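You operate a simulated robot arm through the tools that you are given. There is no shell and no other tool.

You are at the controls of a simulated robot arm. One attempt, no reset.

## Task
Put the green basket in the rack and switch the tea maker off.
Fine: swing the spout back, turn both its dials to their lowest marks.

Only the result counts: the job must be done as asked and must still hold three seconds after the hand-in. Knocking over, shifting, dropping, spilling or breaking anything else fails it.

## Robot
A 6-joint arm with a two-finger parallel gripper, fixed in place. Base frame: the origin is on the floor under the middle of its stand, x ahead of it, y to its left, z up; the work surface is at about z = 920. Lengths are in mm, angles in rad, forces in N, time in s.
With the tool pointing down near the work surface it reaches from about 240 to 660 mm from the base axis. Its first joint turns from -1.152 to 1.152 rad. Payload 2.9 kg.
The tool frame sits at the grasp point between the pads (the TCP): z along the fingers, y along the line on which they close. The tips reach 30 mm beyond it. Largest opening 110 mm; finger width 20, thickness 10; the body of the gripper, 48 by 112 mm, starts 55 mm behind the TCP.
Orientation is that of the tool frame in the base frame, as [roll, pitch, yaw] about the fixed x, y, z axes, in that order (R = Rz(yaw) Ry(pitch) Rx(roll)). With the fingers straight down and closing along the base's y, the tool's x points along the base's -x, its y along +y and its z along -z.

## Interface
- The arm moves only by the tool apply_moves. Its arguments are lists of equal length, an entry for each row: "jaw": the closure in counts, from 0 (fully open) to 255 (shut); "offset": the shift along the tool's x, y, z in units of 20 mm (1.0 is 20 mm), a list of three; "dr": the turn, a rotation vector about the tool's x, y, z in units of 5 degrees (1.0 is 5 degrees), a list of three. In form: {"jaw": [jaw, ...], "offset": [[tx, ty, tz], ...], "dr": [[wx, wy, wz], ...]}. A call has 1 to 20 rows; each row shifts and turns the commanded pose from where the row before left it, along the tool's axes as they then stand. A call with a number of a shift or a turn outside -1 to 1 is refused whole. Rows are played at 5 a second. More than 50 mm and 0.15 rad between two rows, or a gripper value outside its range, and nothing of the call is played. Where a pose cannot be reached the arm comes as near as it can. A force on the tool above 40 N (or 10 N above the force at the start of the call, whichever is more), or a blocked arm, ends the call early, and 0.2 s more pass. Each finger travels about 108 mm/s and halts on what it meets, pressing with about 21 N; the grip force reading is that of the motor and also rises with nothing between the fingers. The clock runs only during rows and for 0.2 s after the last one: add rows that do not move to give the fingers time. The reply holds the time, the measured pose of the TCP, the force on the tool along the base axes, the opening and the grip force, in the units named above and with some noise, with the torque about the TCP (base axes, N m) and any sound that the robot's microphone picked up, and new pictures: "pictures" is both (left out), scene, wrist or none.
- Cameras (640 x 400 px; columns grow to the right, rows downward): "scene" is fixed at [85, 437.9, 1390.5]; the picture's right is [-0.68, -0.73, 0.00], its down [-0.37, 0.35, -0.86] and it looks along [0.63, -0.58, -0.51] (base axes); focal length 214 px, centre (320, 200). "wrist" rides on the gripper at [73, 17, -103] in the tool frame; the picture's right is [-0.23, 0.97, 0.00], its down [-0.76, -0.18, -0.62] and it looks along [-0.61, -0.14, 0.78] (tool axes); focal length 222 px, centre (320, 200). There is no depth. A picture from a camera that has moved, and an enlarged one, comes with that camera's place and axes in the base frame and with its lens.
- close_up(camera, box): a new picture of the part [left, top, right, bottom] of that camera's present view, enlarged. No time passes.
- sign_off(): hands the job in; it is judged then, once.

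Places have to be worked out from the pictures, the camera data and where the tool is seen. Open the gripper and draw the arm clear of the work before you hand the job in, unless the task says otherwise.

The tools are called after "Call:" by a JSON object that holds its "api" and its "payload". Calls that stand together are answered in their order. apply_moves: Moves the arm, as the interface text tells. Its arguments: {"type":"object","properties":{"jaw":{"type":"array"},"offset":{"type":"array"},"dr":{"type":"array"},"pictures":{"type":"string","enum":["both","scene","wrist","none"]}},"required":["jaw","offset","dr"]} The other tools are called the same way: close_up (camera, box) takes an enlarged picture of a part of a camera's view; sign_off () hands the job in.

At the start:

```text
t: 0.0
eef_pos: [316.4, -31.8, 1359.1]
tcp_rot: [3.14, 0.001, -3.141]
wrist_force: [-0.1, 1.4, -0.8]
torque: [0.01, -0.02, 0.01]
width: 110.1
finger_force: 0.0
```

scene: 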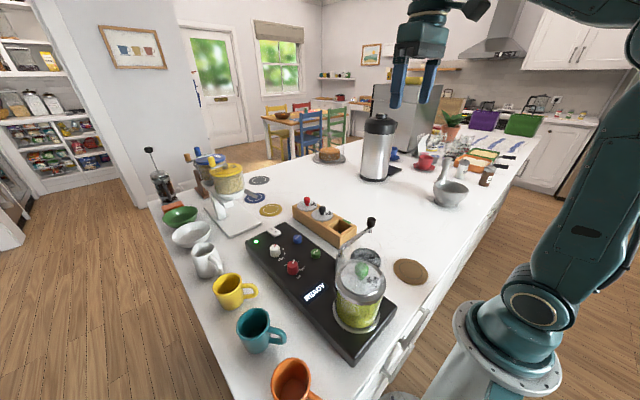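
wrist: 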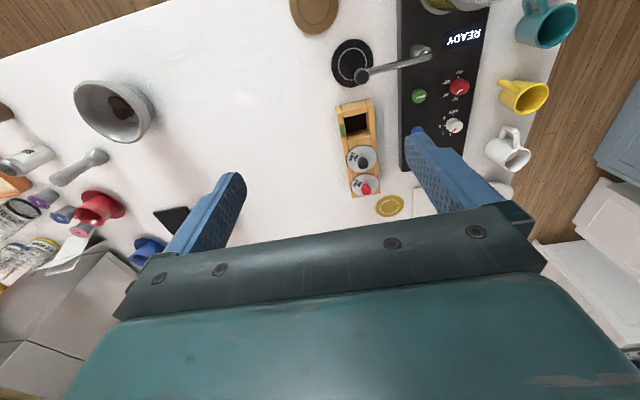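

I start by inspecting the scene: a black tea maker with two dials (red and white), green and blue buttons, a spout, and a wooden rack with baskets. I'll take enlarged pictures before moving.

Call:
{"api": "close_up", "payload": {"camera": "scene", "box": [230, 180, 430, 370]}}

Call:
{"api": "close_up", "payload": {"camera": "wrist", "box": [300, 0, 540, 220]}}

Call:
{"api": "close_up", "payload": {"camera": "scene", "box": [235, 225, 335, 310]}}

Call:
{"api": "close_up", "payload": {"camera": "scene", "box": [280, 180, 400, 260]}}

```text
2.11 times, centred on (330, 275) of scene
camera zoom: at [85.0, 437.9, 1390.5], right [-0.68, -0.73, 0.0], down [-0.37, 0.35, -0.86], along [0.63, -0.58, -0.51], focal length 452 px, centre (299, 42)
```

zoom: 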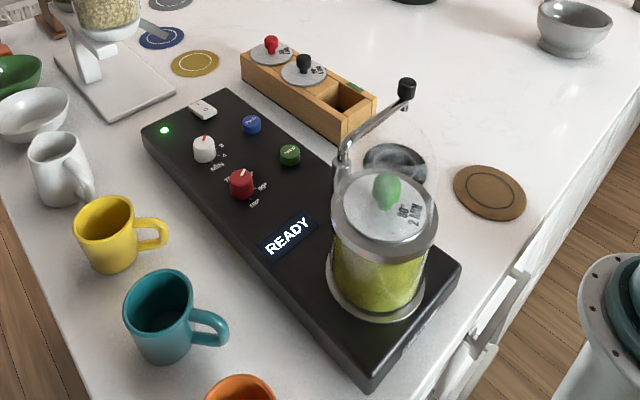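

```text
1.82 times, centred on (420, 110) of wrist
camera zoom: at [243.0, -14.7, 1461.5], right [0.23, 0.97, 0.0], down [0.76, -0.18, 0.62], along [0.61, -0.14, -0.78], focal length 404 px, centre (138, 364)
```

zoom: 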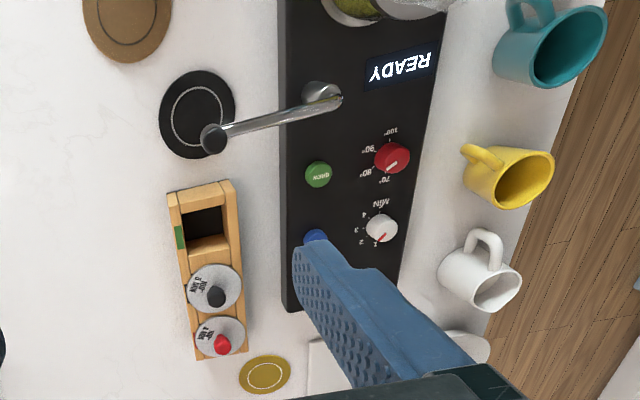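

```text
4.71 times, centred on (285, 268) of scene
camera zoom: at [85.0, 437.9, 1390.5], right [-0.68, -0.73, 0.0], down [-0.37, 0.35, -0.86], along [0.63, -0.58, -0.51], focal length 1009 px, centre (485, -118)
```

zoom: 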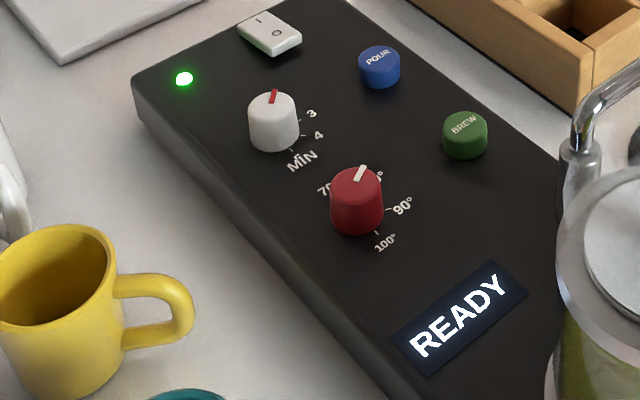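

```text
5.00 times, centred on (340, 220) of scene
camera zoom: at [85.0, 437.9, 1390.5], right [-0.68, -0.73, 0.0], down [-0.37, 0.35, -0.86], along [0.63, -0.58, -0.51], focal length 1072 px, centre (220, 100)
```

zoom: 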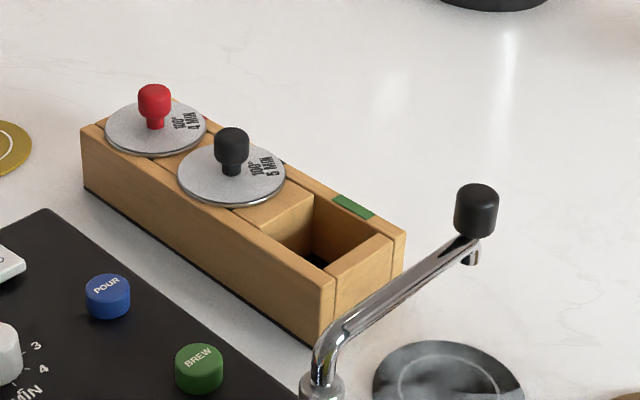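

The tea maker runs roughly along x, with the pot (green-knobbed basket inside) near (220, 215), the spout pivot near (316, 136) and the spout tip near (325, 35, 1060). I move the open gripper high above that area for a better look, staying well clear of everything.

Call:
{"api": "apply_moves", "payload": {"jaw": [0, 0, 0, 0, 0, 0, 0, 0, 0, 0], "offset": [[0.28, 0.91, 0.1], [0.28, 0.91, 0.1], [0.28, 0.91, 0.1], [0.28, 0.91, 0.1], [0.28, 0.91, 0.1], [0.28, 0.91, 0.1], [0.28, 0.91, 0.1], [0.28, 0.91, 0.1], [0.28, 0.91, 0.1], [0.28, 0.91, 0.1]], "dr": [[0, 0, 0], [0, 0, 0], [0, 0, 0], [0, 0, 0], [0, 0, 0], [0, 0, 0], [0, 0, 0], [0, 0, 0], [0, 0, 0], [0, 0, 0]], "pictures": "both"}}

```text
t: 2.2
eef_pos: [259.1, 149.7, 1340.2]
tcp_rot: [3.14, 0.001, 3.141]
wrist_force: [0.6, 1.1, -0.6]
torque: [-0.02, -0.02, -0.01]
width: 110.1
finger_force: 0.0
camera wrist: at [186.6, 167.4, 1441.8], right [0.23, 0.97, 0.0], down [0.76, -0.18, 0.62], along [0.61, -0.14, -0.78], focal length 222 px, centre (320, 200)
```

scene: 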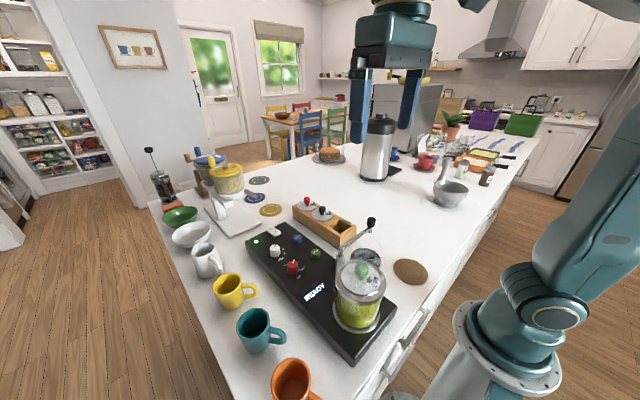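
wrist: 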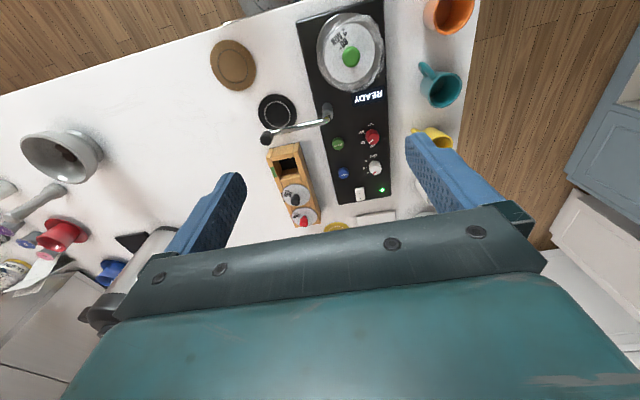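

Call:
{"api": "close_up", "payload": {"camera": "wrist", "box": [240, 0, 410, 110]}}

Call:
{"api": "close_up", "payload": {"camera": "wrist", "box": [250, 85, 410, 230]}}

Call:
{"api": "close_up", "payload": {"camera": "scene", "box": [320, 210, 410, 340]}}

Call:
{"api": "close_up", "payload": {"camera": "wrist", "box": [320, 115, 400, 205]}}

```text
3.64 times, centred on (325, 55) of wrist
camera zoom: at [186.6, 167.4, 1441.8], right [0.23, 0.97, 0.0], down [0.76, -0.18, 0.62], along [0.61, -0.14, -0.78], focal length 808 px, centre (302, 727)
```

zoom: 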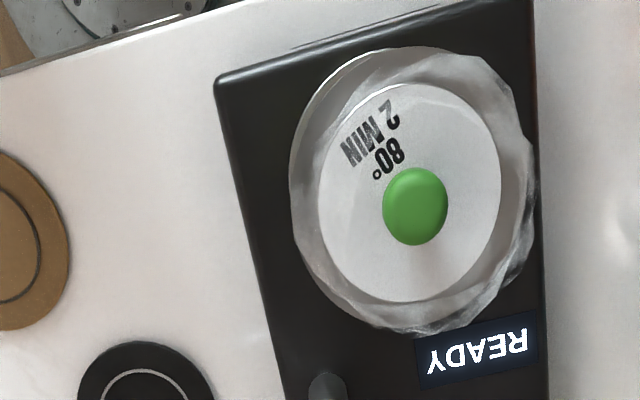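

```text
2.76 times, centred on (330, 158) of wrist
camera zoom: at [186.6, 167.4, 1441.8], right [0.23, 0.97, 0.0], down [0.76, -0.18, 0.62], along [0.61, -0.14, -0.78], focal length 613 px, centre (292, 317)
```

zoom: 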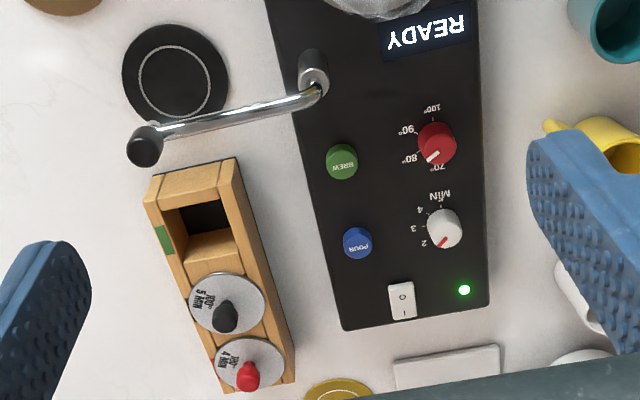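

```text
3.08 times, centred on (365, 275) of scene
camera zoom: at [85.0, 437.9, 1390.5], right [-0.68, -0.73, 0.0], down [-0.37, 0.35, -0.86], along [0.63, -0.58, -0.51], focal length 660 px, centre (182, -31)
```

zoom: 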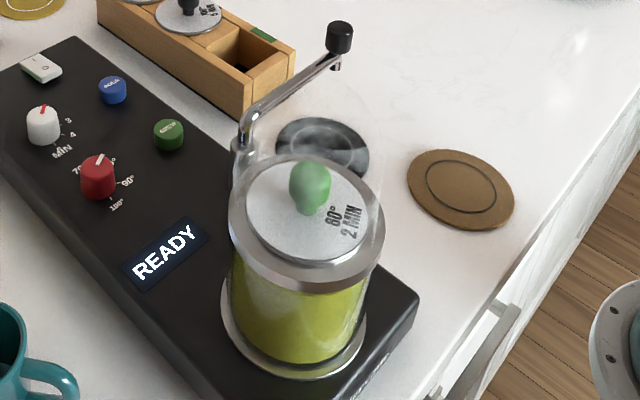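

```text
4.44 times, centred on (360, 160) of wrist
camera zoom: at [186.6, 167.4, 1441.8], right [0.23, 0.97, 0.0], down [0.76, -0.18, 0.62], along [0.61, -0.14, -0.78], focal length 987 px, centre (142, 378)
```

zoom: 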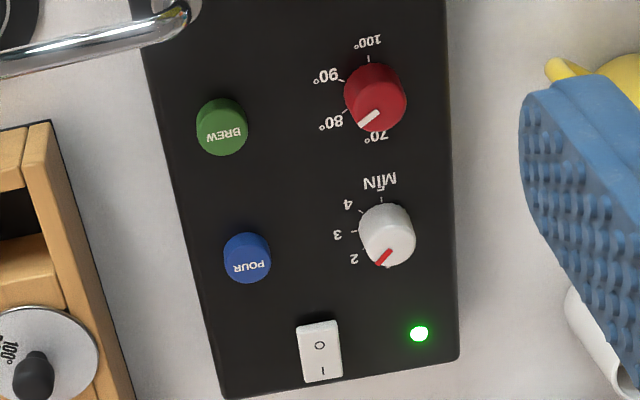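

The basket's lid says 80°/2 MIN; both dials currently point to 80° and 2, the marks go lower counter-clockwise. I estimate the machine body spans x 178–586, y 129–271, pot knob (233, 200, 1085), spout elbow (322, 152, 1040). Next I go above the empty rack slot for a close look.

Call:
{"api": "apply_moves", "payload": {"jaw": [0, 0, 0, 0, 0, 0, 0, 0, 0, 0], "offset": [[-0.85, -0.64, 0.9], [-0.85, -0.64, 0.9], [-0.85, -0.64, 0.9], [-0.85, -0.64, 0.9], [-0.85, -0.64, 0.9], [-0.85, -0.64, 0.9], [-0.85, -0.64, 0.9], [-0.85, -0.64, 0.9], [-0.85, -0.64, 0.9], [-0.85, -0.64, 0.9]], "dr": [[0, 0, 0], [0, 0, 0], [0, 0, 0], [0, 0, 0], [0, 0, 0], [0, 0, 0], [0, 0, 0], [0, 0, 0], [0, 0, 0], [0, 0, 0]], "pictures": "both"}}

```text
t: 4.4
eef_pos: [430.4, 21.1, 1159.0]
tcp_rot: [3.141, 0.001, -3.139]
wrist_force: [0.2, -0.3, 0.1]
torque: [0.02, 0.02, 0.0]
width: 109.9
finger_force: 0.0
camera wrist: at [357.9, 38.9, 1261.2], right [0.23, 0.97, 0.0], down [0.76, -0.18, 0.62], along [0.61, -0.14, -0.78], focal length 222 px, centre (320, 200)
```

scene: 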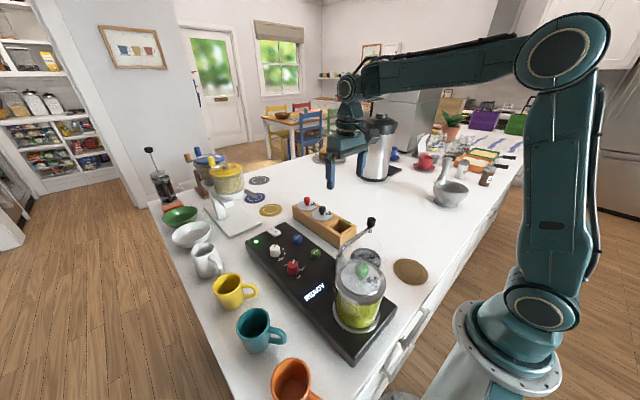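
wrist: 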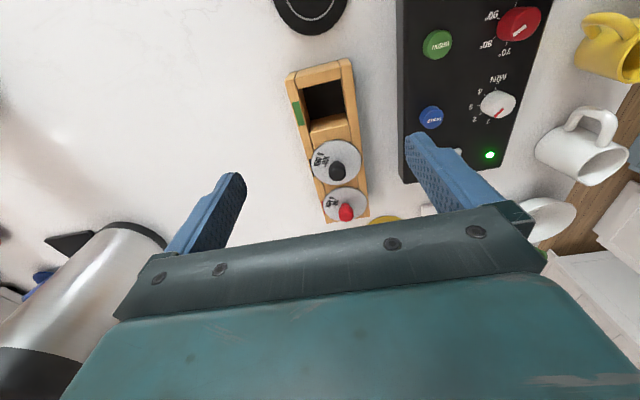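

Call:
{"api": "close_up", "payload": {"camera": "wrist", "box": [265, 45, 405, 235]}}

Call:
{"api": "close_up", "payload": {"camera": "wrist", "box": [400, 0, 560, 190]}}

```text
2.11 times, centred on (335, 140) of wrist
camera zoom: at [357.9, 38.9, 1261.2], right [0.23, 0.97, 0.0], down [0.76, -0.18, 0.62], along [0.61, -0.14, -0.78], focal length 468 px, centre (288, 326)
```

zoom: 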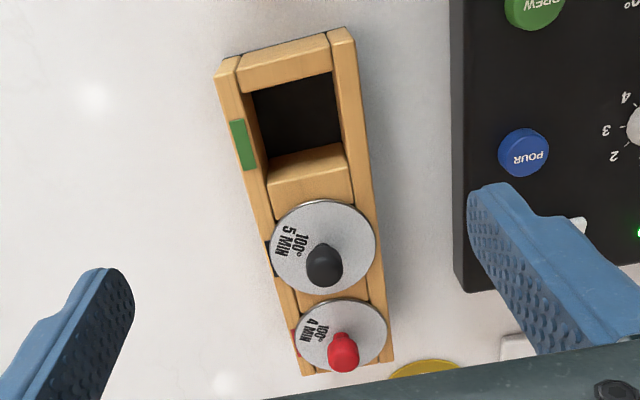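

```text
2.11 times, centred on (480, 95) of wrist
camera zoom: at [357.9, 38.9, 1261.2], right [0.23, 0.97, 0.0], down [0.76, -0.18, 0.62], along [0.61, -0.14, -0.78], focal length 468 px, centre (-17, 421)
```

zoom: 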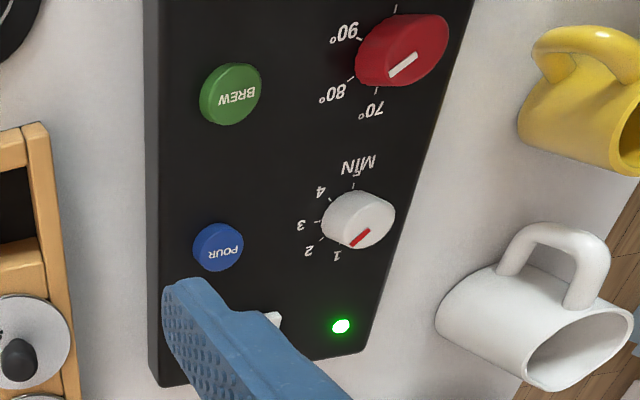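

The white dial has a "1" mark below 2 (lowest), the red one's lowest is 70°. The rack top is at z≈976 with the free slot centred near (437, 26). I'll zoom on the pot's rim and the spout base in the scene view to understand the lid, glass and pivot.

Call:
{"api": "close_up", "payload": {"camera": "scene", "box": [325, 225, 395, 285]}}

Call:
{"api": "close_up", "payload": {"camera": "scene", "box": [325, 210, 385, 260]}}

Call:
{"api": "close_up", "payload": {"camera": "wrist", "box": [275, 45, 365, 155]}}

Call:
{"api": "close_up", "payload": {"camera": "scene", "box": [285, 195, 360, 250]}}

```text
6.67 times, centred on (360, 255) of scene
camera zoom: at [85.0, 437.8, 1390.5], right [-0.68, -0.73, 0.0], down [-0.37, 0.35, -0.86], along [0.63, -0.58, -0.51], focal length 1430 px, centre (53, -167)
```

zoom: 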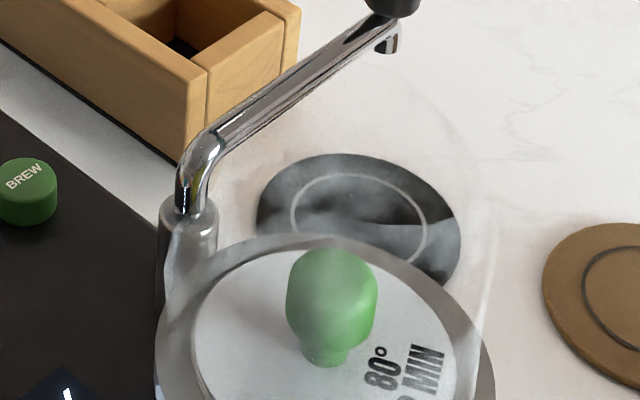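

```text
8.00 times, centred on (355, 235) of scene
camera zoom: at [85.0, 437.8, 1390.5], right [-0.68, -0.73, 0.0], down [-0.37, 0.35, -0.86], along [0.63, -0.58, -0.51], focal length 1716 px, centre (40, -80)
```

zoom: 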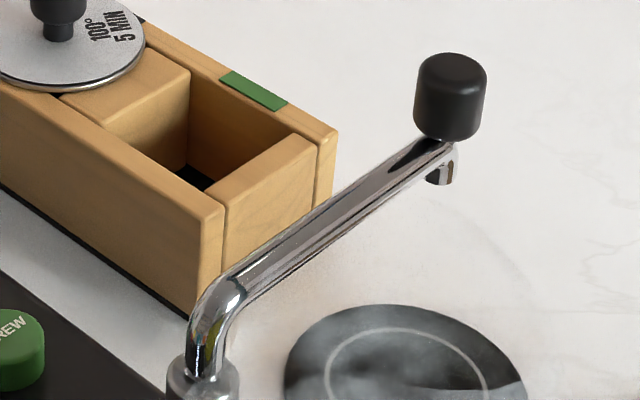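

```text
3.64 times, centred on (320, 100) of wrist
camera zoom: at [357.9, 38.9, 1261.2], right [0.23, 0.97, 0.0], down [0.76, -0.18, 0.62], along [0.61, -0.14, -0.78], focal length 808 px, centre (320, 564)
```

zoom: 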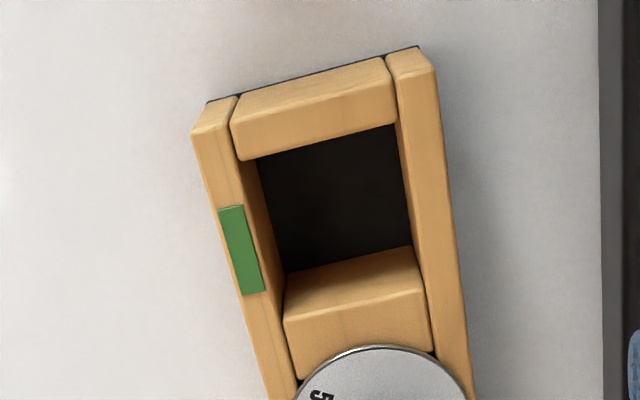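

```text
7.27 times, centred on (322, 222) of scene
camera zoom: at [85.0, 437.8, 1390.5], right [-0.68, -0.73, 0.0], down [-0.37, 0.35, -0.86], along [0.63, -0.58, -0.51], focal length 1560 px, centre (302, 36)
```

zoom: 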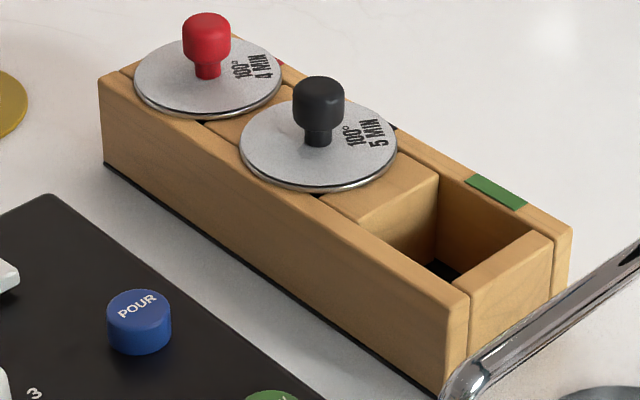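

The fog over the pot is steam; the knob is a bulb of about 24 mm on a narrower neck, and the slot hole spans roughly x 413–466, y 0–51. I do the dials first: moving above the red dial (about (401, 228)) at z≈1100 to localize it.

Call:
{"api": "apply_moves", "payload": {"jaw": [0, 0, 0, 0, 0, 0, 0, 0, 0, 0, 0], "offset": [[0.134, 0.94, 0.22], [0.134, 0.94, 0.22], [0.134, 0.94, 0.22], [0.134, 0.94, 0.22], [0.134, 0.94, 0.22], [0.134, 0.94, 0.22], [0.134, 0.94, 0.22], [0.134, 0.94, 0.22], [0.134, 0.94, 0.22], [0.134, 0.94, 0.22], [0.134, 0.94, 0.22]], "dr": [[0, 0, 0], [0, 0, 0], [0, 0, 0], [0, 0, 0], [0, 0, 0], [0, 0, 0], [0, 0, 0], [0, 0, 0], [0, 0, 0], [0, 0, 0], [0, 0, 0]], "pictures": "both"}}

```text
t: 6.8
eef_pos: [399.6, 230.0, 1110.6]
tcp_rot: [3.14, 0.001, -3.141]
wrist_force: [0.3, -0.8, 0.3]
torque: [-0.01, 0.0, -0.01]
width: 109.9
finger_force: 0.0
camera wrist: at [327.2, 247.5, 1213.6], right [0.23, 0.97, 0.0], down [0.76, -0.18, 0.62], along [0.61, -0.14, -0.78], focal length 222 px, centre (320, 200)
```

scene: 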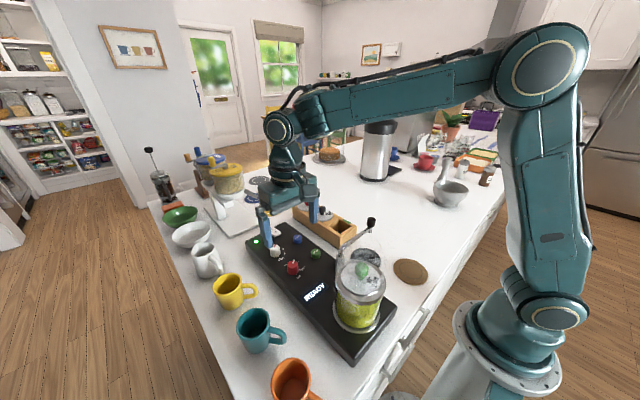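
wrist: 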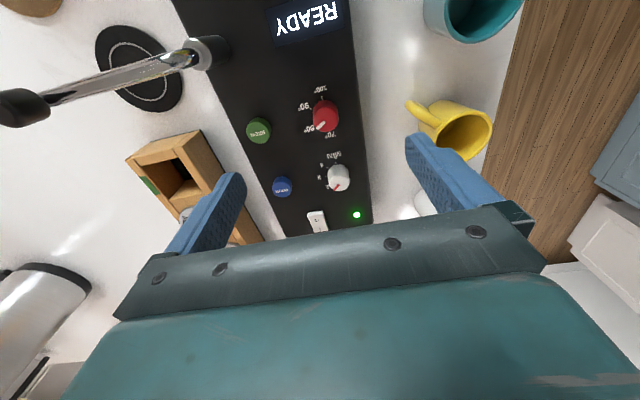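

Call:
{"api": "close_up", "payload": {"camera": "wrist", "box": [235, 70, 385, 240]}}

Call:
{"api": "close_up", "payload": {"camera": "wrist", "box": [290, 75, 370, 145]}}

Call:
{"api": "close_up", "payload": {"camera": "scene", "box": [255, 235, 325, 290]}}

Call:
{"api": "close_up", "payload": {"camera": "wrist", "box": [160, 20, 250, 90]}}

```text
2.35 times, centred on (310, 155) of wrist
camera zoom: at [327.2, 247.5, 1213.6], right [0.23, 0.97, 0.0], down [0.76, -0.18, 0.62], along [0.61, -0.14, -0.78], focal length 523 px, centre (344, 306)
```

zoom: 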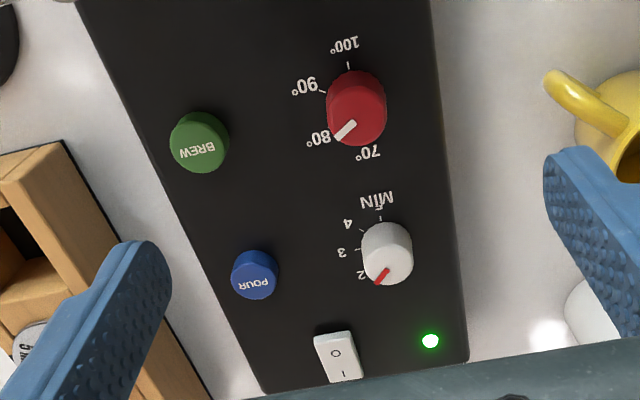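

```text
5.71 times, centred on (330, 110) of wrist
camera zoom: at [327.2, 247.5, 1213.6], right [0.23, 0.97, 0.0], down [0.76, -0.18, 0.62], along [0.61, -0.14, -0.78], focal length 1269 px, centre (263, 714)
```

zoom: 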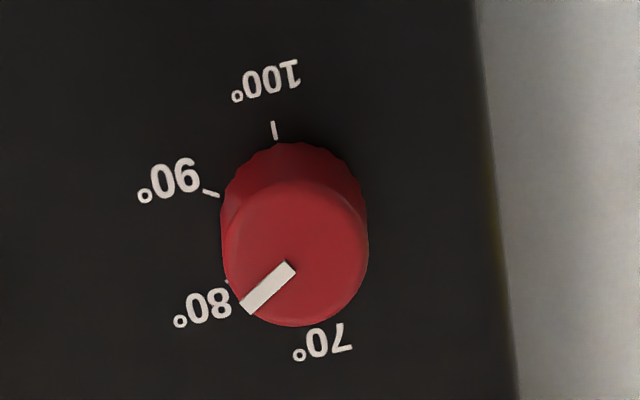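

```text
7.27 times, centred on (290, 262) of scene
camera zoom: at [85.0, 437.9, 1390.5], right [-0.68, -0.73, 0.0], down [-0.37, 0.35, -0.86], along [0.63, -0.58, -0.51], focal length 1560 px, centre (538, -254)
```

zoom: 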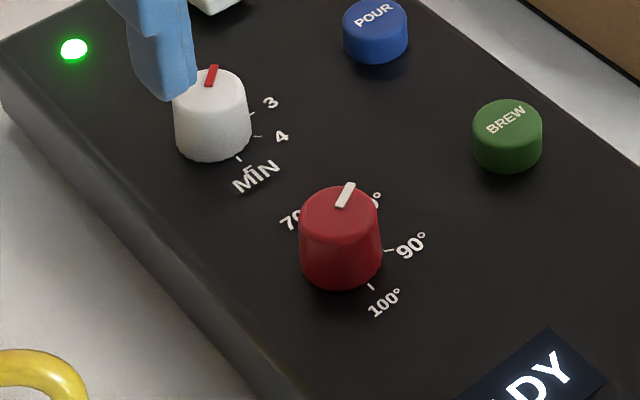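

```text
5.71 times, centred on (205, 55) of wrist
camera zoom: at [327.2, 247.5, 1213.6], right [0.23, 0.97, 0.0], down [0.76, -0.18, 0.62], along [0.61, -0.14, -0.78], focal length 1269 px, centre (977, 1029)
```

zoom: 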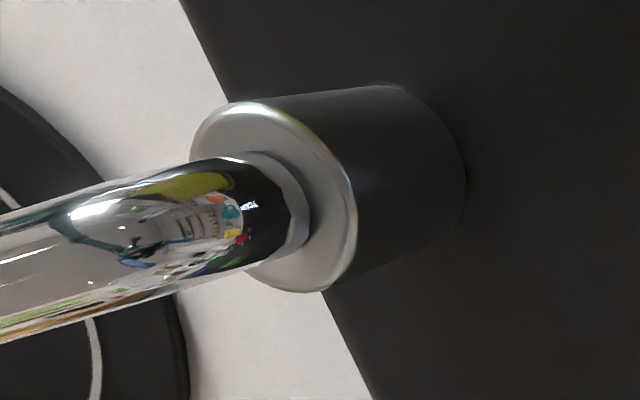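

Red dial top is at about (403.5, 236, 987), pointer toward 80° (base angle ≈ −57°); 70° lies 60° further counter-clockwise. I pre-turn the tool 30° clockwise, part-close the fingers, centre over the dial and lower partway.

Call:
{"api": "apply_moves", "payload": {"jaw": [60, 125, 125, 125, 125, 125, 125, 125, 125, 125, 125], "offset": [[-0.195, 0.3, 0], [0, 0, 0], [0, 0, 0], [0, 0, 0], [0, 0, 0], [0, 0, 0], [0, 0, 0], [0, 0, 1], [0, 0, 1], [0, 0, 1], [0, 0, 1]], "dr": [[0, 0, 0], [0, 0, 1], [0, 0, 1], [0, 0, 1], [0, 0, 1], [0, 0, 1], [0, 0, 1], [0, 0, 0], [0, 0, 0], [0, 0, 0], [0, 0, 0]], "pictures": "both"}}

```text
t: 9.2
eef_pos: [404.3, 233.7, 1030.6]
tcp_rot: [3.14, 0.001, 2.618]
wrist_force: [0.8, 0.3, 0.0]
torque: [0.01, 0.0, 0.02]
width: 56.1
finger_force: 0.1
camera wrist: at [349.1, 285.7, 1133.7], right [0.68, 0.73, 0.0], down [0.57, -0.54, 0.62], along [0.46, -0.42, -0.78], focal length 222 px, centre (320, 200)
```

scene: 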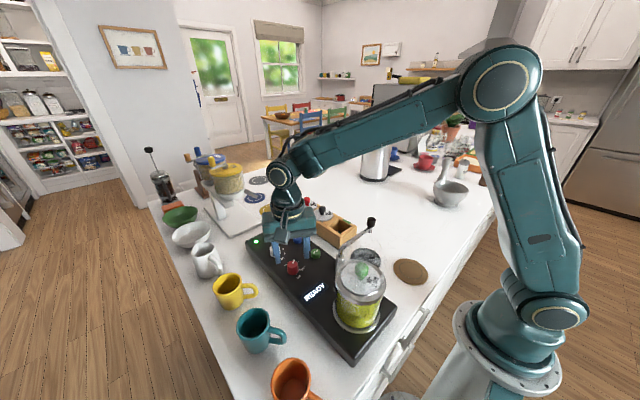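
wrist: 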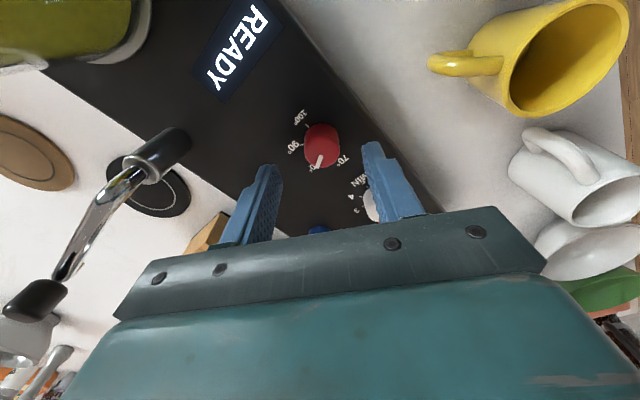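

Call:
{"api": "close_up", "payload": {"camera": "wrist", "box": [240, 90, 420, 250]}}

Call:
{"api": "close_up", "payload": {"camera": "scene", "box": [250, 215, 340, 290]}}

```text
2.50 times, centred on (330, 170) of wrist
camera zoom: at [349.1, 285.7, 1133.7], right [0.68, 0.73, 0.0], down [0.57, -0.54, 0.62], along [0.46, -0.42, -0.78], focal length 555 px, centre (295, 275)
```

zoom: 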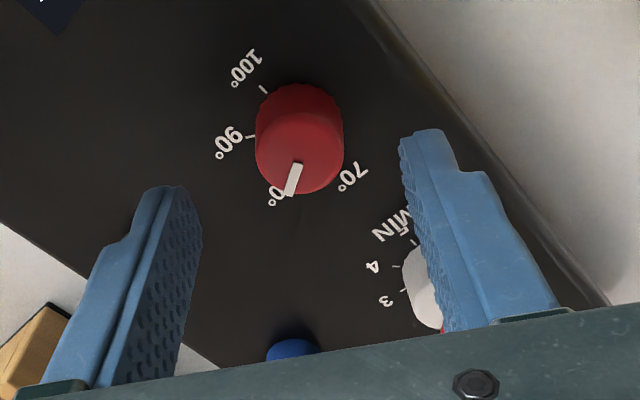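

```text
5.33 times, centred on (295, 252) of scene
camera zoom: at [85.0, 437.9, 1390.5], right [-0.68, -0.73, 0.0], down [-0.37, 0.35, -0.86], along [0.63, -0.58, -0.51], focal length 1144 px, centre (453, -80)
```

zoom: 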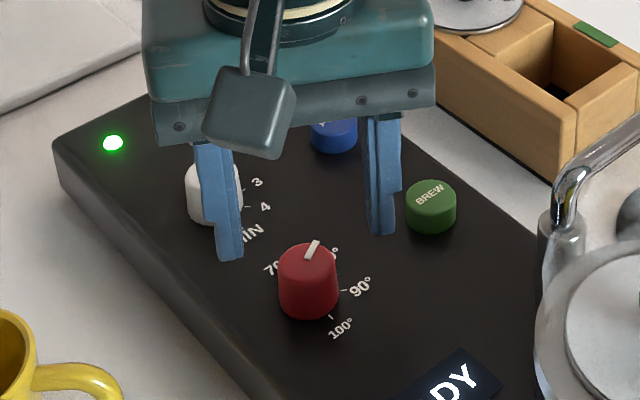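

The dial sits centred between the fingers within ~2 mm. I shift slightly, lower to TCP z≈998 (tips ~6 mm above the panel), and close on the dial.

Call:
{"api": "apply_moves", "payload": {"jaw": [125, 125, 125, 255, 255, 255], "offset": [[0.1, 0.08, 0.6], [0, 0, 0.6], [0, 0, 0.43], [0, 0, 0], [0, 0, 0], [0, 0, 0]], "dr": [[0, 0, 0], [0, 0, 0], [0, 0, 0], [0, 0, 0], [0, 0, 0], [0, 0, 0]], "pictures": "both"}}

```text
t: 10.6
eef_pos: [402.7, 236.3, 998.8]
tcp_rot: [3.141, -0.001, 2.617]
wrist_force: [-2.6, -5.3, -1.1]
torque: [-0.19, -0.01, -0.05]
width: 26.9
finger_force: 45.1
camera wrist: at [348.3, 288.0, 1100.4], right [0.68, 0.73, 0.0], down [0.57, -0.53, 0.62], along [0.45, -0.43, -0.78], focal length 222 px, centre (320, 200)
```

scene: 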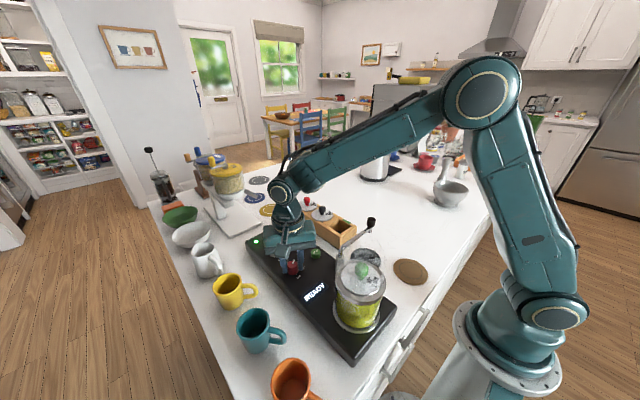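
wrist: 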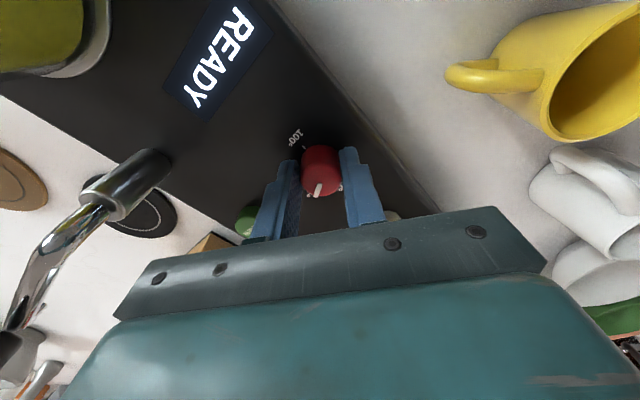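

The grip holds the dial (26.9 mm wide). I turn counter-clockwise 30° first, and check.

Call:
{"api": "apply_moves", "payload": {"jaw": [255, 255, 255, 255, 255, 255], "offset": [[0, -0.04, 0], [0, 0, 0], [0, 0, 0], [0, 0, 0], [0, 0, 0], [0, 0, 0]], "dr": [[0, 0, -1], [0, 0, -1], [0, 0, -1], [0, 0, -1], [0, 0, -1], [0, 0, -1]], "pictures": "wrist"}}

```text
t: 12.0
eef_pos: [402.8, 235.5, 998.0]
tcp_rot: [-3.14, -0.004, 3.141]
wrist_force: [-3.2, -16.1, -6.1]
torque: [-0.5, -0.7, -0.06]
width: 27.0
finger_force: 44.7
camera wrist: at [329.8, 252.9, 1100.4], right [0.23, 0.97, 0.0], down [0.76, -0.18, 0.62], along [0.61, -0.14, -0.78], focal length 222 px, centre (320, 200)
```

wrist: 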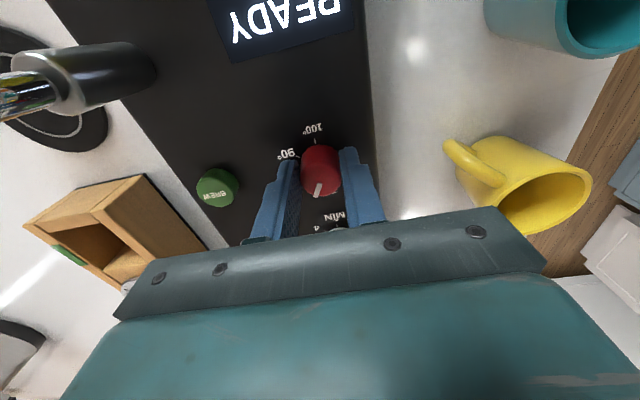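

The dial is turning with the grip, but a −16 N side force shows I'm off-centre by a millimetre or two. I shift the tool slightly toward −y and +x to relax it before continuing.

Call:
{"api": "apply_moves", "payload": {"jaw": [255, 255], "offset": [[-0.05, -0.06, 0], [0, 0, 0]], "dr": [[0, 0, 0], [0, 0, 0]], "pictures": "none"}}

```text
t: 12.6
eef_pos: [401.8, 236.1, 997.9]
tcp_rot: [-3.141, -0.005, -3.139]
wrist_force: [-10.9, -11.9, -7.9]
torque: [-0.37, 0.02, -0.01]
width: 27.1
finger_force: 45.2
```

Call:
{"api": "apply_moves", "payload": {"jaw": [255, 255], "offset": [[0.06, -0.12, 0], [0, 0, 0]], "dr": [[0, 0, 0], [0, 0, 0]], "pictures": "none"}}

```text
t: 13.2
eef_pos: [402.7, 234.8, 998.5]
tcp_rot: [3.139, -0.001, -3.137]
wrist_force: [-6.2, 7.3, -17.0]
torque: [0.29, 0.69, 0.0]
width: 27.0
finger_force: 44.7
```

The side force is now +7 N in y, so the dial's centre is at about y 235. I nudge back a hair and turn the remaining 30° counter-clockwise.

Call:
{"api": "apply_moves", "payload": {"jaw": [255, 255, 255, 255, 255, 255, 255], "offset": [[0, 0.04, 0], [0, 0, 0], [0, 0, 0], [0, 0, 0], [0, 0, 0], [0, 0, 0], [0, 0, 0]], "dr": [[0, 0, -1], [0, 0, -1], [0, 0, -1], [0, 0, -1], [0, 0, -1], [0, 0, -1], [0, 0, 0]], "pictures": "both"}}

```text
t: 14.8
eef_pos: [402.1, 233.0, 997.6]
tcp_rot: [-3.141, 0.0, -2.62]
wrist_force: [-1.6, 5.5, -20.2]
torque: [0.09, 0.24, -0.01]
width: 27.0
finger_force: 45.0
camera wrist: at [331.3, 212.8, 1100.5], right [-0.29, 0.96, 0.0], down [0.75, 0.23, 0.62], along [0.6, 0.18, -0.78], focal length 222 px, centre (320, 200)
```

scene: 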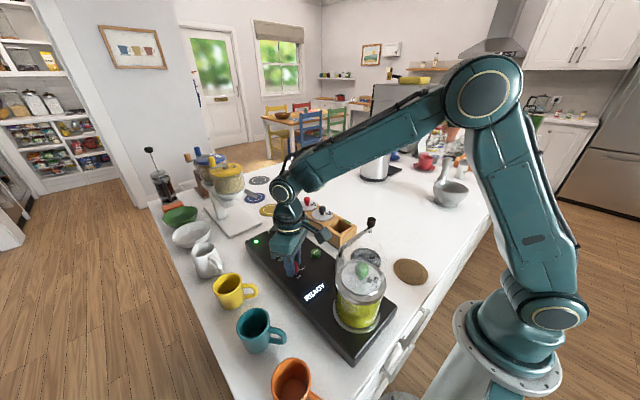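
wrist: 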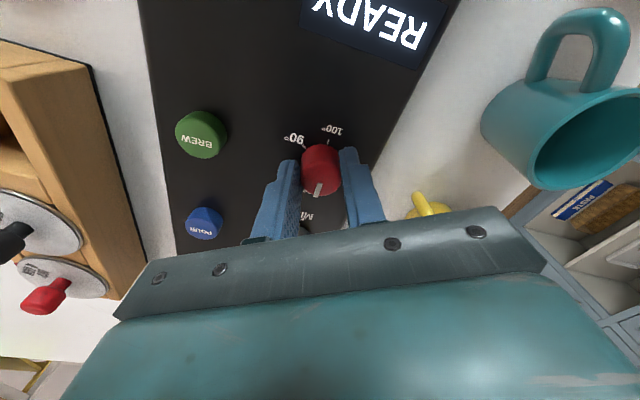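

The turn of 60° is done. I release, rise straight up, and look at the pointer.

Call:
{"api": "apply_moves", "payload": {"jaw": [125, 125, 125, 125, 125], "offset": [[0, 0, 0], [0, 0, 0], [0, 0, -1], [0, 0, -1], [0, 0, -1]], "dr": [[0, 0, 0], [0, 0, 0], [0, 0, 0], [0, 0, 0], [0, 0, 0]], "pictures": "both"}}

```text
t: 16.0
eef_pos: [402.3, 234.0, 1060.0]
tcp_rot: [-3.141, 0.002, -2.618]
wrist_force: [0.0, 1.0, 0.4]
torque: [-0.01, 0.0, 0.01]
width: 56.0
finger_force: 0.0
camera wrist: at [330.3, 213.2, 1161.8], right [-0.29, 0.96, 0.0], down [0.75, 0.23, 0.62], along [0.6, 0.18, -0.78], focal length 222 px, centre (320, 200)
```

scene: 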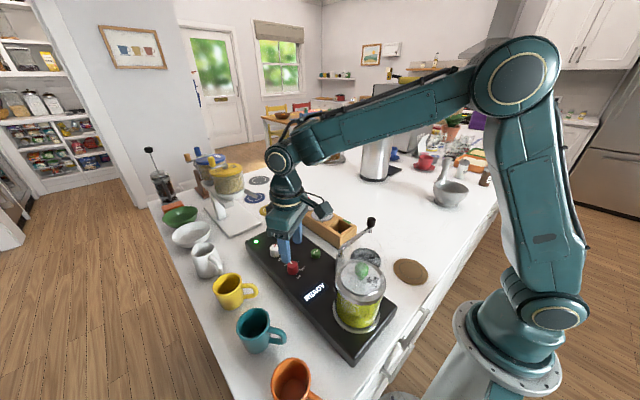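
wrist: 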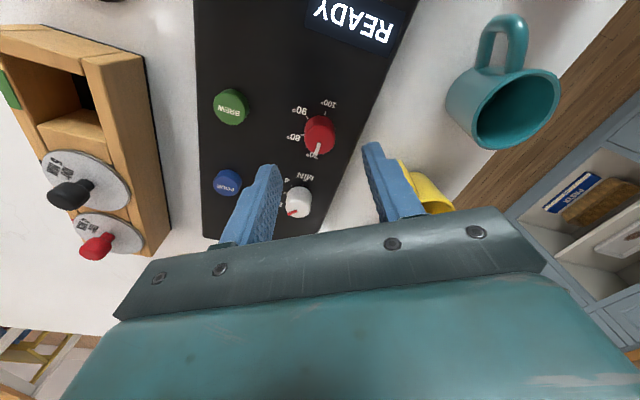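

Call:
{"api": "close_up", "payload": {"camera": "wrist", "box": [270, 90, 370, 170]}}

Call:
{"api": "close_up", "payload": {"camera": "scene", "box": [255, 235, 325, 290]}}

Call:
{"api": "close_up", "payload": {"camera": "wrist", "box": [255, 150, 355, 235]}}

```text
5.00 times, centred on (320, 130) of wrist
camera zoom: at [330.3, 213.2, 1161.8], right [-0.29, 0.96, 0.0], down [0.75, 0.23, 0.62], along [0.6, 0.18, -0.78], focal length 1111 px, centre (320, 550)
```

zoom: 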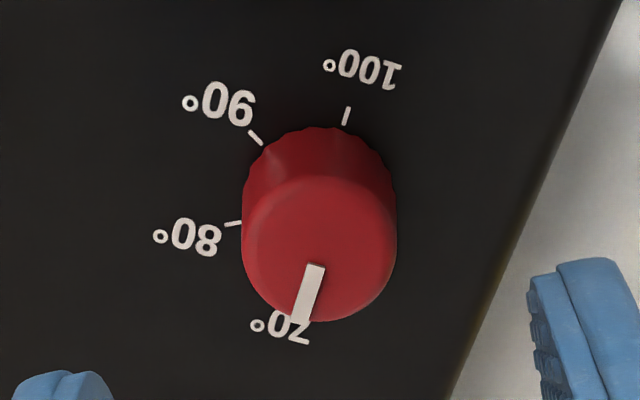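

```text
7.27 times, centred on (290, 262) of scene
camera zoom: at [85.0, 437.8, 1390.5], right [-0.68, -0.73, 0.0], down [-0.37, 0.35, -0.86], along [0.63, -0.58, -0.51], focal length 1560 px, centre (538, -254)
```

zoom: 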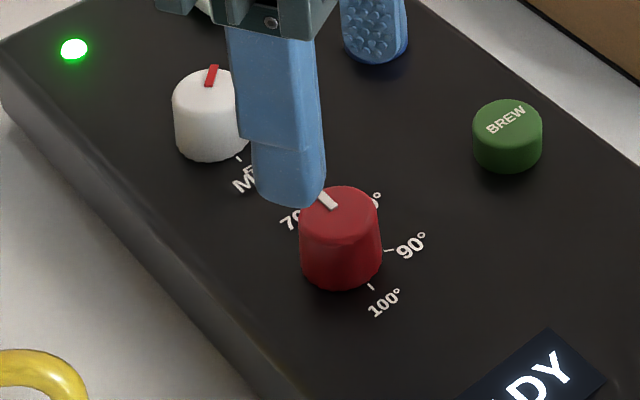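

```text
4.71 times, centred on (305, 192) of wrist
camera zoom: at [330.3, 213.2, 1161.8], right [-0.29, 0.96, 0.0], down [0.75, 0.23, 0.62], along [0.6, 0.18, -0.78], focal length 1045 px, centre (391, 235)
```

zoom: 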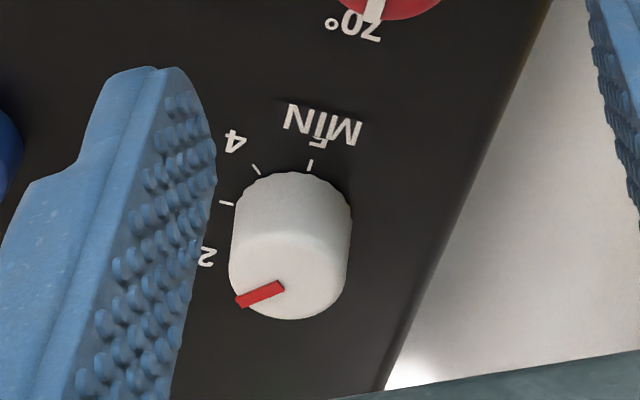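

The red pointer now lies along +x (within ~1–2°), exactly at 70°. From its ticks the white dial's centre is about (485.3, 235.7), pointer at 2 (≈−45°). I move over it at height and pre-turn clockwise so that I can turn 45° counter-clockwise.

Call:
{"api": "apply_moves", "payload": {"jaw": [125, 125, 125, 125, 125, 125, 125, 125, 125, 125, 125, 125, 125, 125, 125, 125, 125], "offset": [[-0.725, -0.405, 0], [-0.725, -0.405, 0], [-0.725, -0.405, 0], [-0.725, -0.405, 0], [-0.725, -0.405, 0], [0, 0, 0], [0, 0, 0], [0, 0, 0], [0, 0, 0], [0, 0, 0], [0, 0, 0], [0, 0, 0], [0, 0, 0], [0, 0, 0], [0, 0, 0], [0, 0, 0.7], [0, 0, 0.7]], "dr": [[0, 0, 0], [0, 0, 0], [0, 0, 0], [0, 0, 0], [0, 0, 0], [0, 0, 1], [0, 0, 1], [0, 0, 1], [0, 0, 1], [0, 0, 1], [0, 0, 1], [0, 0, 1], [0, 0, 1], [0, 0, 1], [0, 0, 1], [0, 0, 0.5], [0, 0, 0]], "pictures": "both"}}

```text
t: 19.6
eef_pos: [485.0, 234.7, 1030.7]
tcp_rot: [3.139, -0.001, 2.75]
wrist_force: [-0.8, 0.0, -1.1]
torque: [0.01, -0.02, -0.01]
width: 56.2
finger_force: 0.0
camera wrist: at [425.2, 279.2, 1132.8], right [0.58, 0.81, 0.0], down [0.63, -0.46, 0.62], along [0.51, -0.36, -0.78], focal length 222 px, centre (320, 200)
```

scene: 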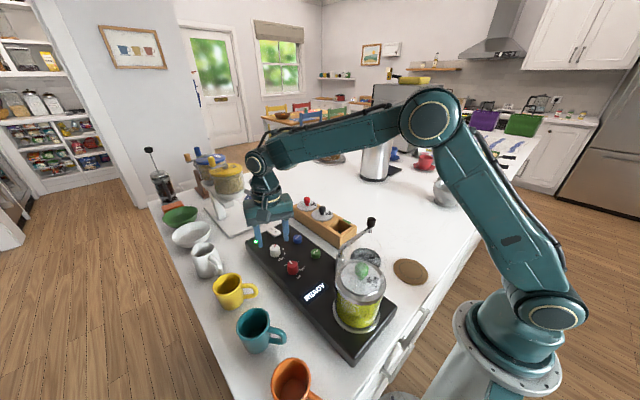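
wrist: 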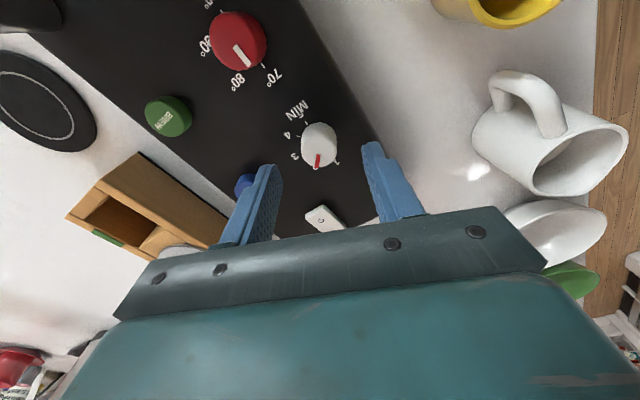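

Call:
{"api": "close_up", "payload": {"camera": "wrist", "box": [190, 0, 300, 100]}}

Call:
{"api": "close_up", "payload": {"camera": "wrist", "box": [265, 85, 385, 185]}}

Call:
{"api": "close_up", "payload": {"camera": "scene", "box": [240, 225, 325, 290]}}

```text
4.00 times, centred on (245, 50) of wrist
camera zoom: at [425.2, 279.2, 1132.8], right [0.58, 0.81, 0.0], down [0.63, -0.46, 0.62], along [0.51, -0.36, -0.78], focal length 888 px, centre (620, 800)
```

zoom: 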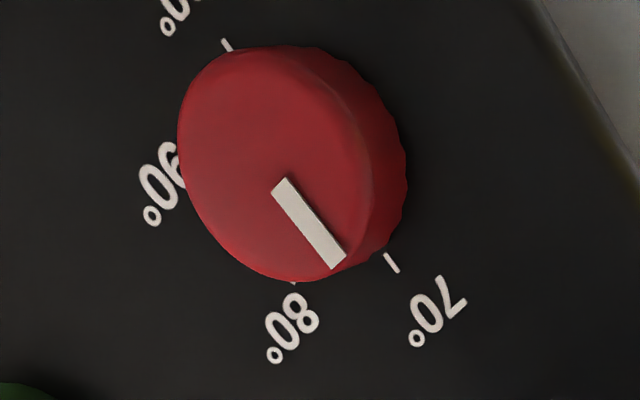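

```text
4.00 times, centred on (325, 135) of wrist
camera zoom: at [425.2, 279.2, 1132.8], right [0.58, 0.81, 0.0], down [0.63, -0.46, 0.62], along [0.51, -0.36, -0.78], focal length 888 px, centre (300, 460)
```

zoom: 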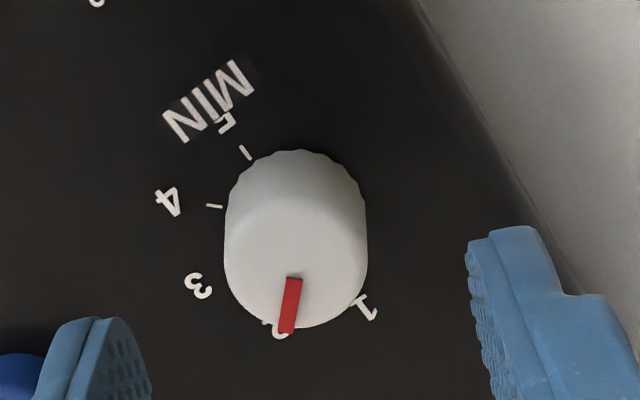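

```text
6.15 times, centred on (282, 258) of scene
camera zoom: at [85.0, 437.9, 1390.5], right [-0.68, -0.73, 0.0], down [-0.37, 0.35, -0.86], along [0.63, -0.58, -0.51], focal length 1320 px, centre (551, -154)
```

zoom: 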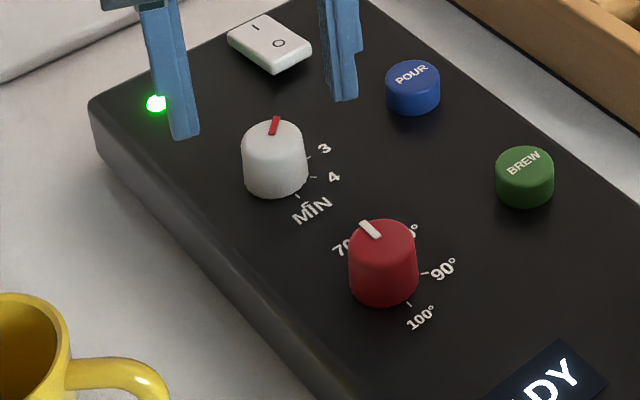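

The red pointer is parallel to the 100°–70° tick axis, so it is right on 70°. The tool is centred on the white dial; I lower and grip it.

Call:
{"api": "apply_moves", "payload": {"jaw": [125, 125, 125, 255, 255, 255], "offset": [[0, 0, 0.6], [0, 0, 0.6], [0, 0, 0.43], [0, 0, 0], [0, 0, 0], [0, 0, 0]], "dr": [[0, 0, 0], [0, 0, 0], [0, 0, 0], [0, 0, 0], [0, 0, 0], [0, 0, 0]], "pictures": "wrist"}}

```text
t: 21.0
eef_pos: [485.4, 233.5, 997.9]
tcp_rot: [-3.141, 0.001, 2.748]
wrist_force: [-2.1, -3.7, 0.8]
torque: [-0.18, 0.01, 0.01]
width: 26.9
finger_force: 45.0
camera wrist: at [424.9, 278.9, 1100.1], right [0.58, 0.81, 0.0], down [0.64, -0.46, 0.62], along [0.51, -0.36, -0.78], focal length 222 px, centre (320, 200)
```

wrist: 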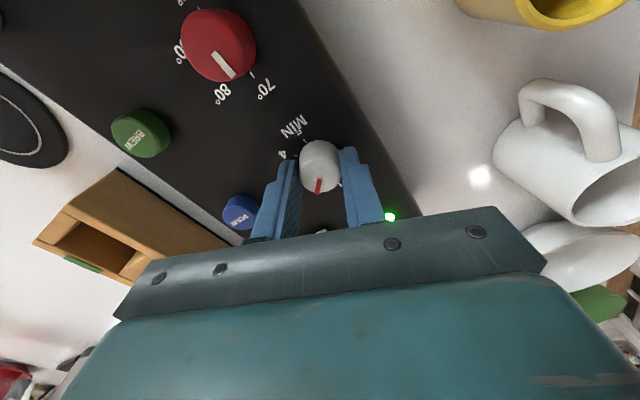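

Gripped well centred (side force under 5 N). I now turn the white dial 45° counter-clockwise, with a slight −y relaxation along the way.

Call:
{"api": "apply_moves", "payload": {"jaw": [255, 255, 255, 255, 255, 255, 255, 255, 255, 255], "offset": [[0, -0.04, 0], [0, 0, 0], [0, 0, 0], [0, -0.02, 0], [0, 0, 0], [0, 0, 0], [0, 0, 0], [0, 0, 0], [0, 0, 0], [0, 0, 0]], "dr": [[0, 0, -1], [0, 0, -1], [0, 0, -1], [0, 0, -1], [0, 0, -1], [0, 0, -1], [0, 0, -1], [0, 0, -1], [0, 0, -1], [0, 0, 0]], "pictures": "wrist"}}

```text
t: 23.2
eef_pos: [485.7, 235.6, 997.9]
tcp_rot: [3.141, 0.002, -2.745]
wrist_force: [6.9, 17.7, -13.2]
torque: [0.61, -0.42, -0.36]
width: 26.9
finger_force: 44.8
camera wrist: at [411.7, 223.5, 1100.0], right [-0.17, 0.99, 0.0], down [0.77, 0.13, 0.62], along [0.62, 0.1, -0.78], focal length 222 px, centre (320, 200)
```

wrist: 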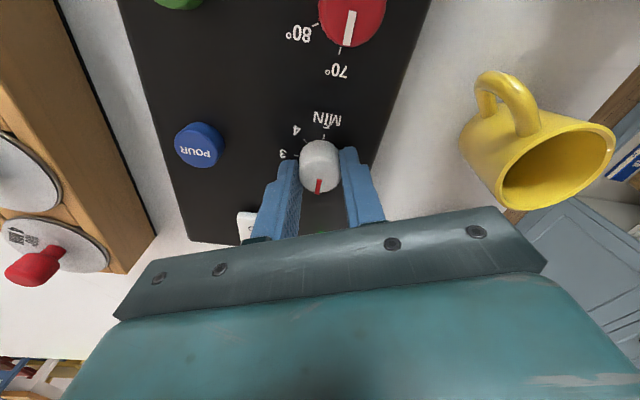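

The turn is complete, and a small −z torque hints it reached its end stop. I release, rise, and check the pointer.

Call:
{"api": "apply_moves", "payload": {"jaw": [125, 125, 125, 125, 125], "offset": [[0, 0, 0], [0, 0, 0], [0, 0, -1], [0, 0, -1], [0, 0, -1]], "dr": [[0, 0, 0], [0, 0, 0], [0, 0, 0], [0, 0, 0], [0, 0, 0]], "pictures": "both"}}

```text
t: 24.4
eef_pos: [484.8, 234.8, 1058.2]
tcp_rot: [3.141, 0.002, -2.748]
wrist_force: [-0.8, 0.3, 0.3]
torque: [0.0, -0.01, -0.04]
width: 56.3
finger_force: 0.1
camera wrist: at [411.4, 222.8, 1161.1], right [-0.16, 0.99, 0.0], down [0.77, 0.13, 0.62], along [0.62, 0.1, -0.78], focal length 222 px, centre (320, 200)
```

scene: 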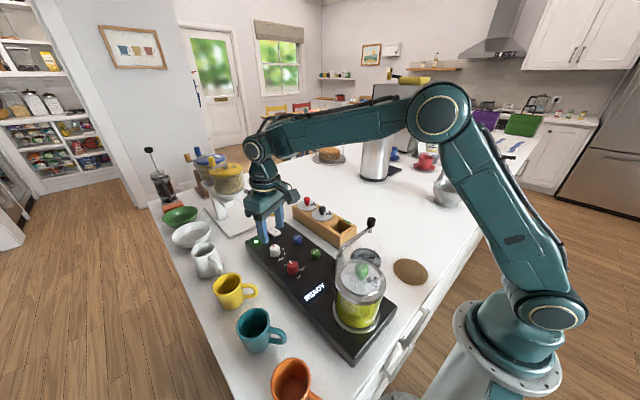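
wrist: 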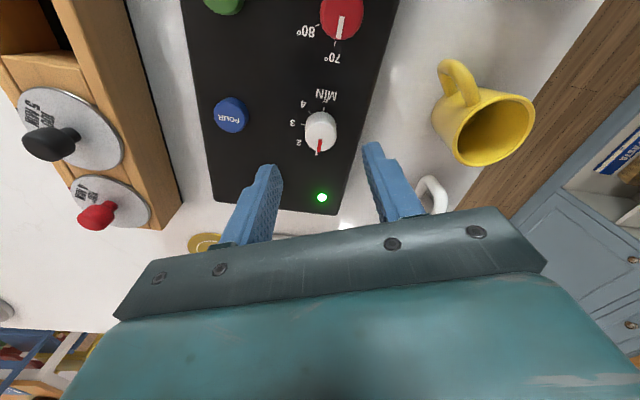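

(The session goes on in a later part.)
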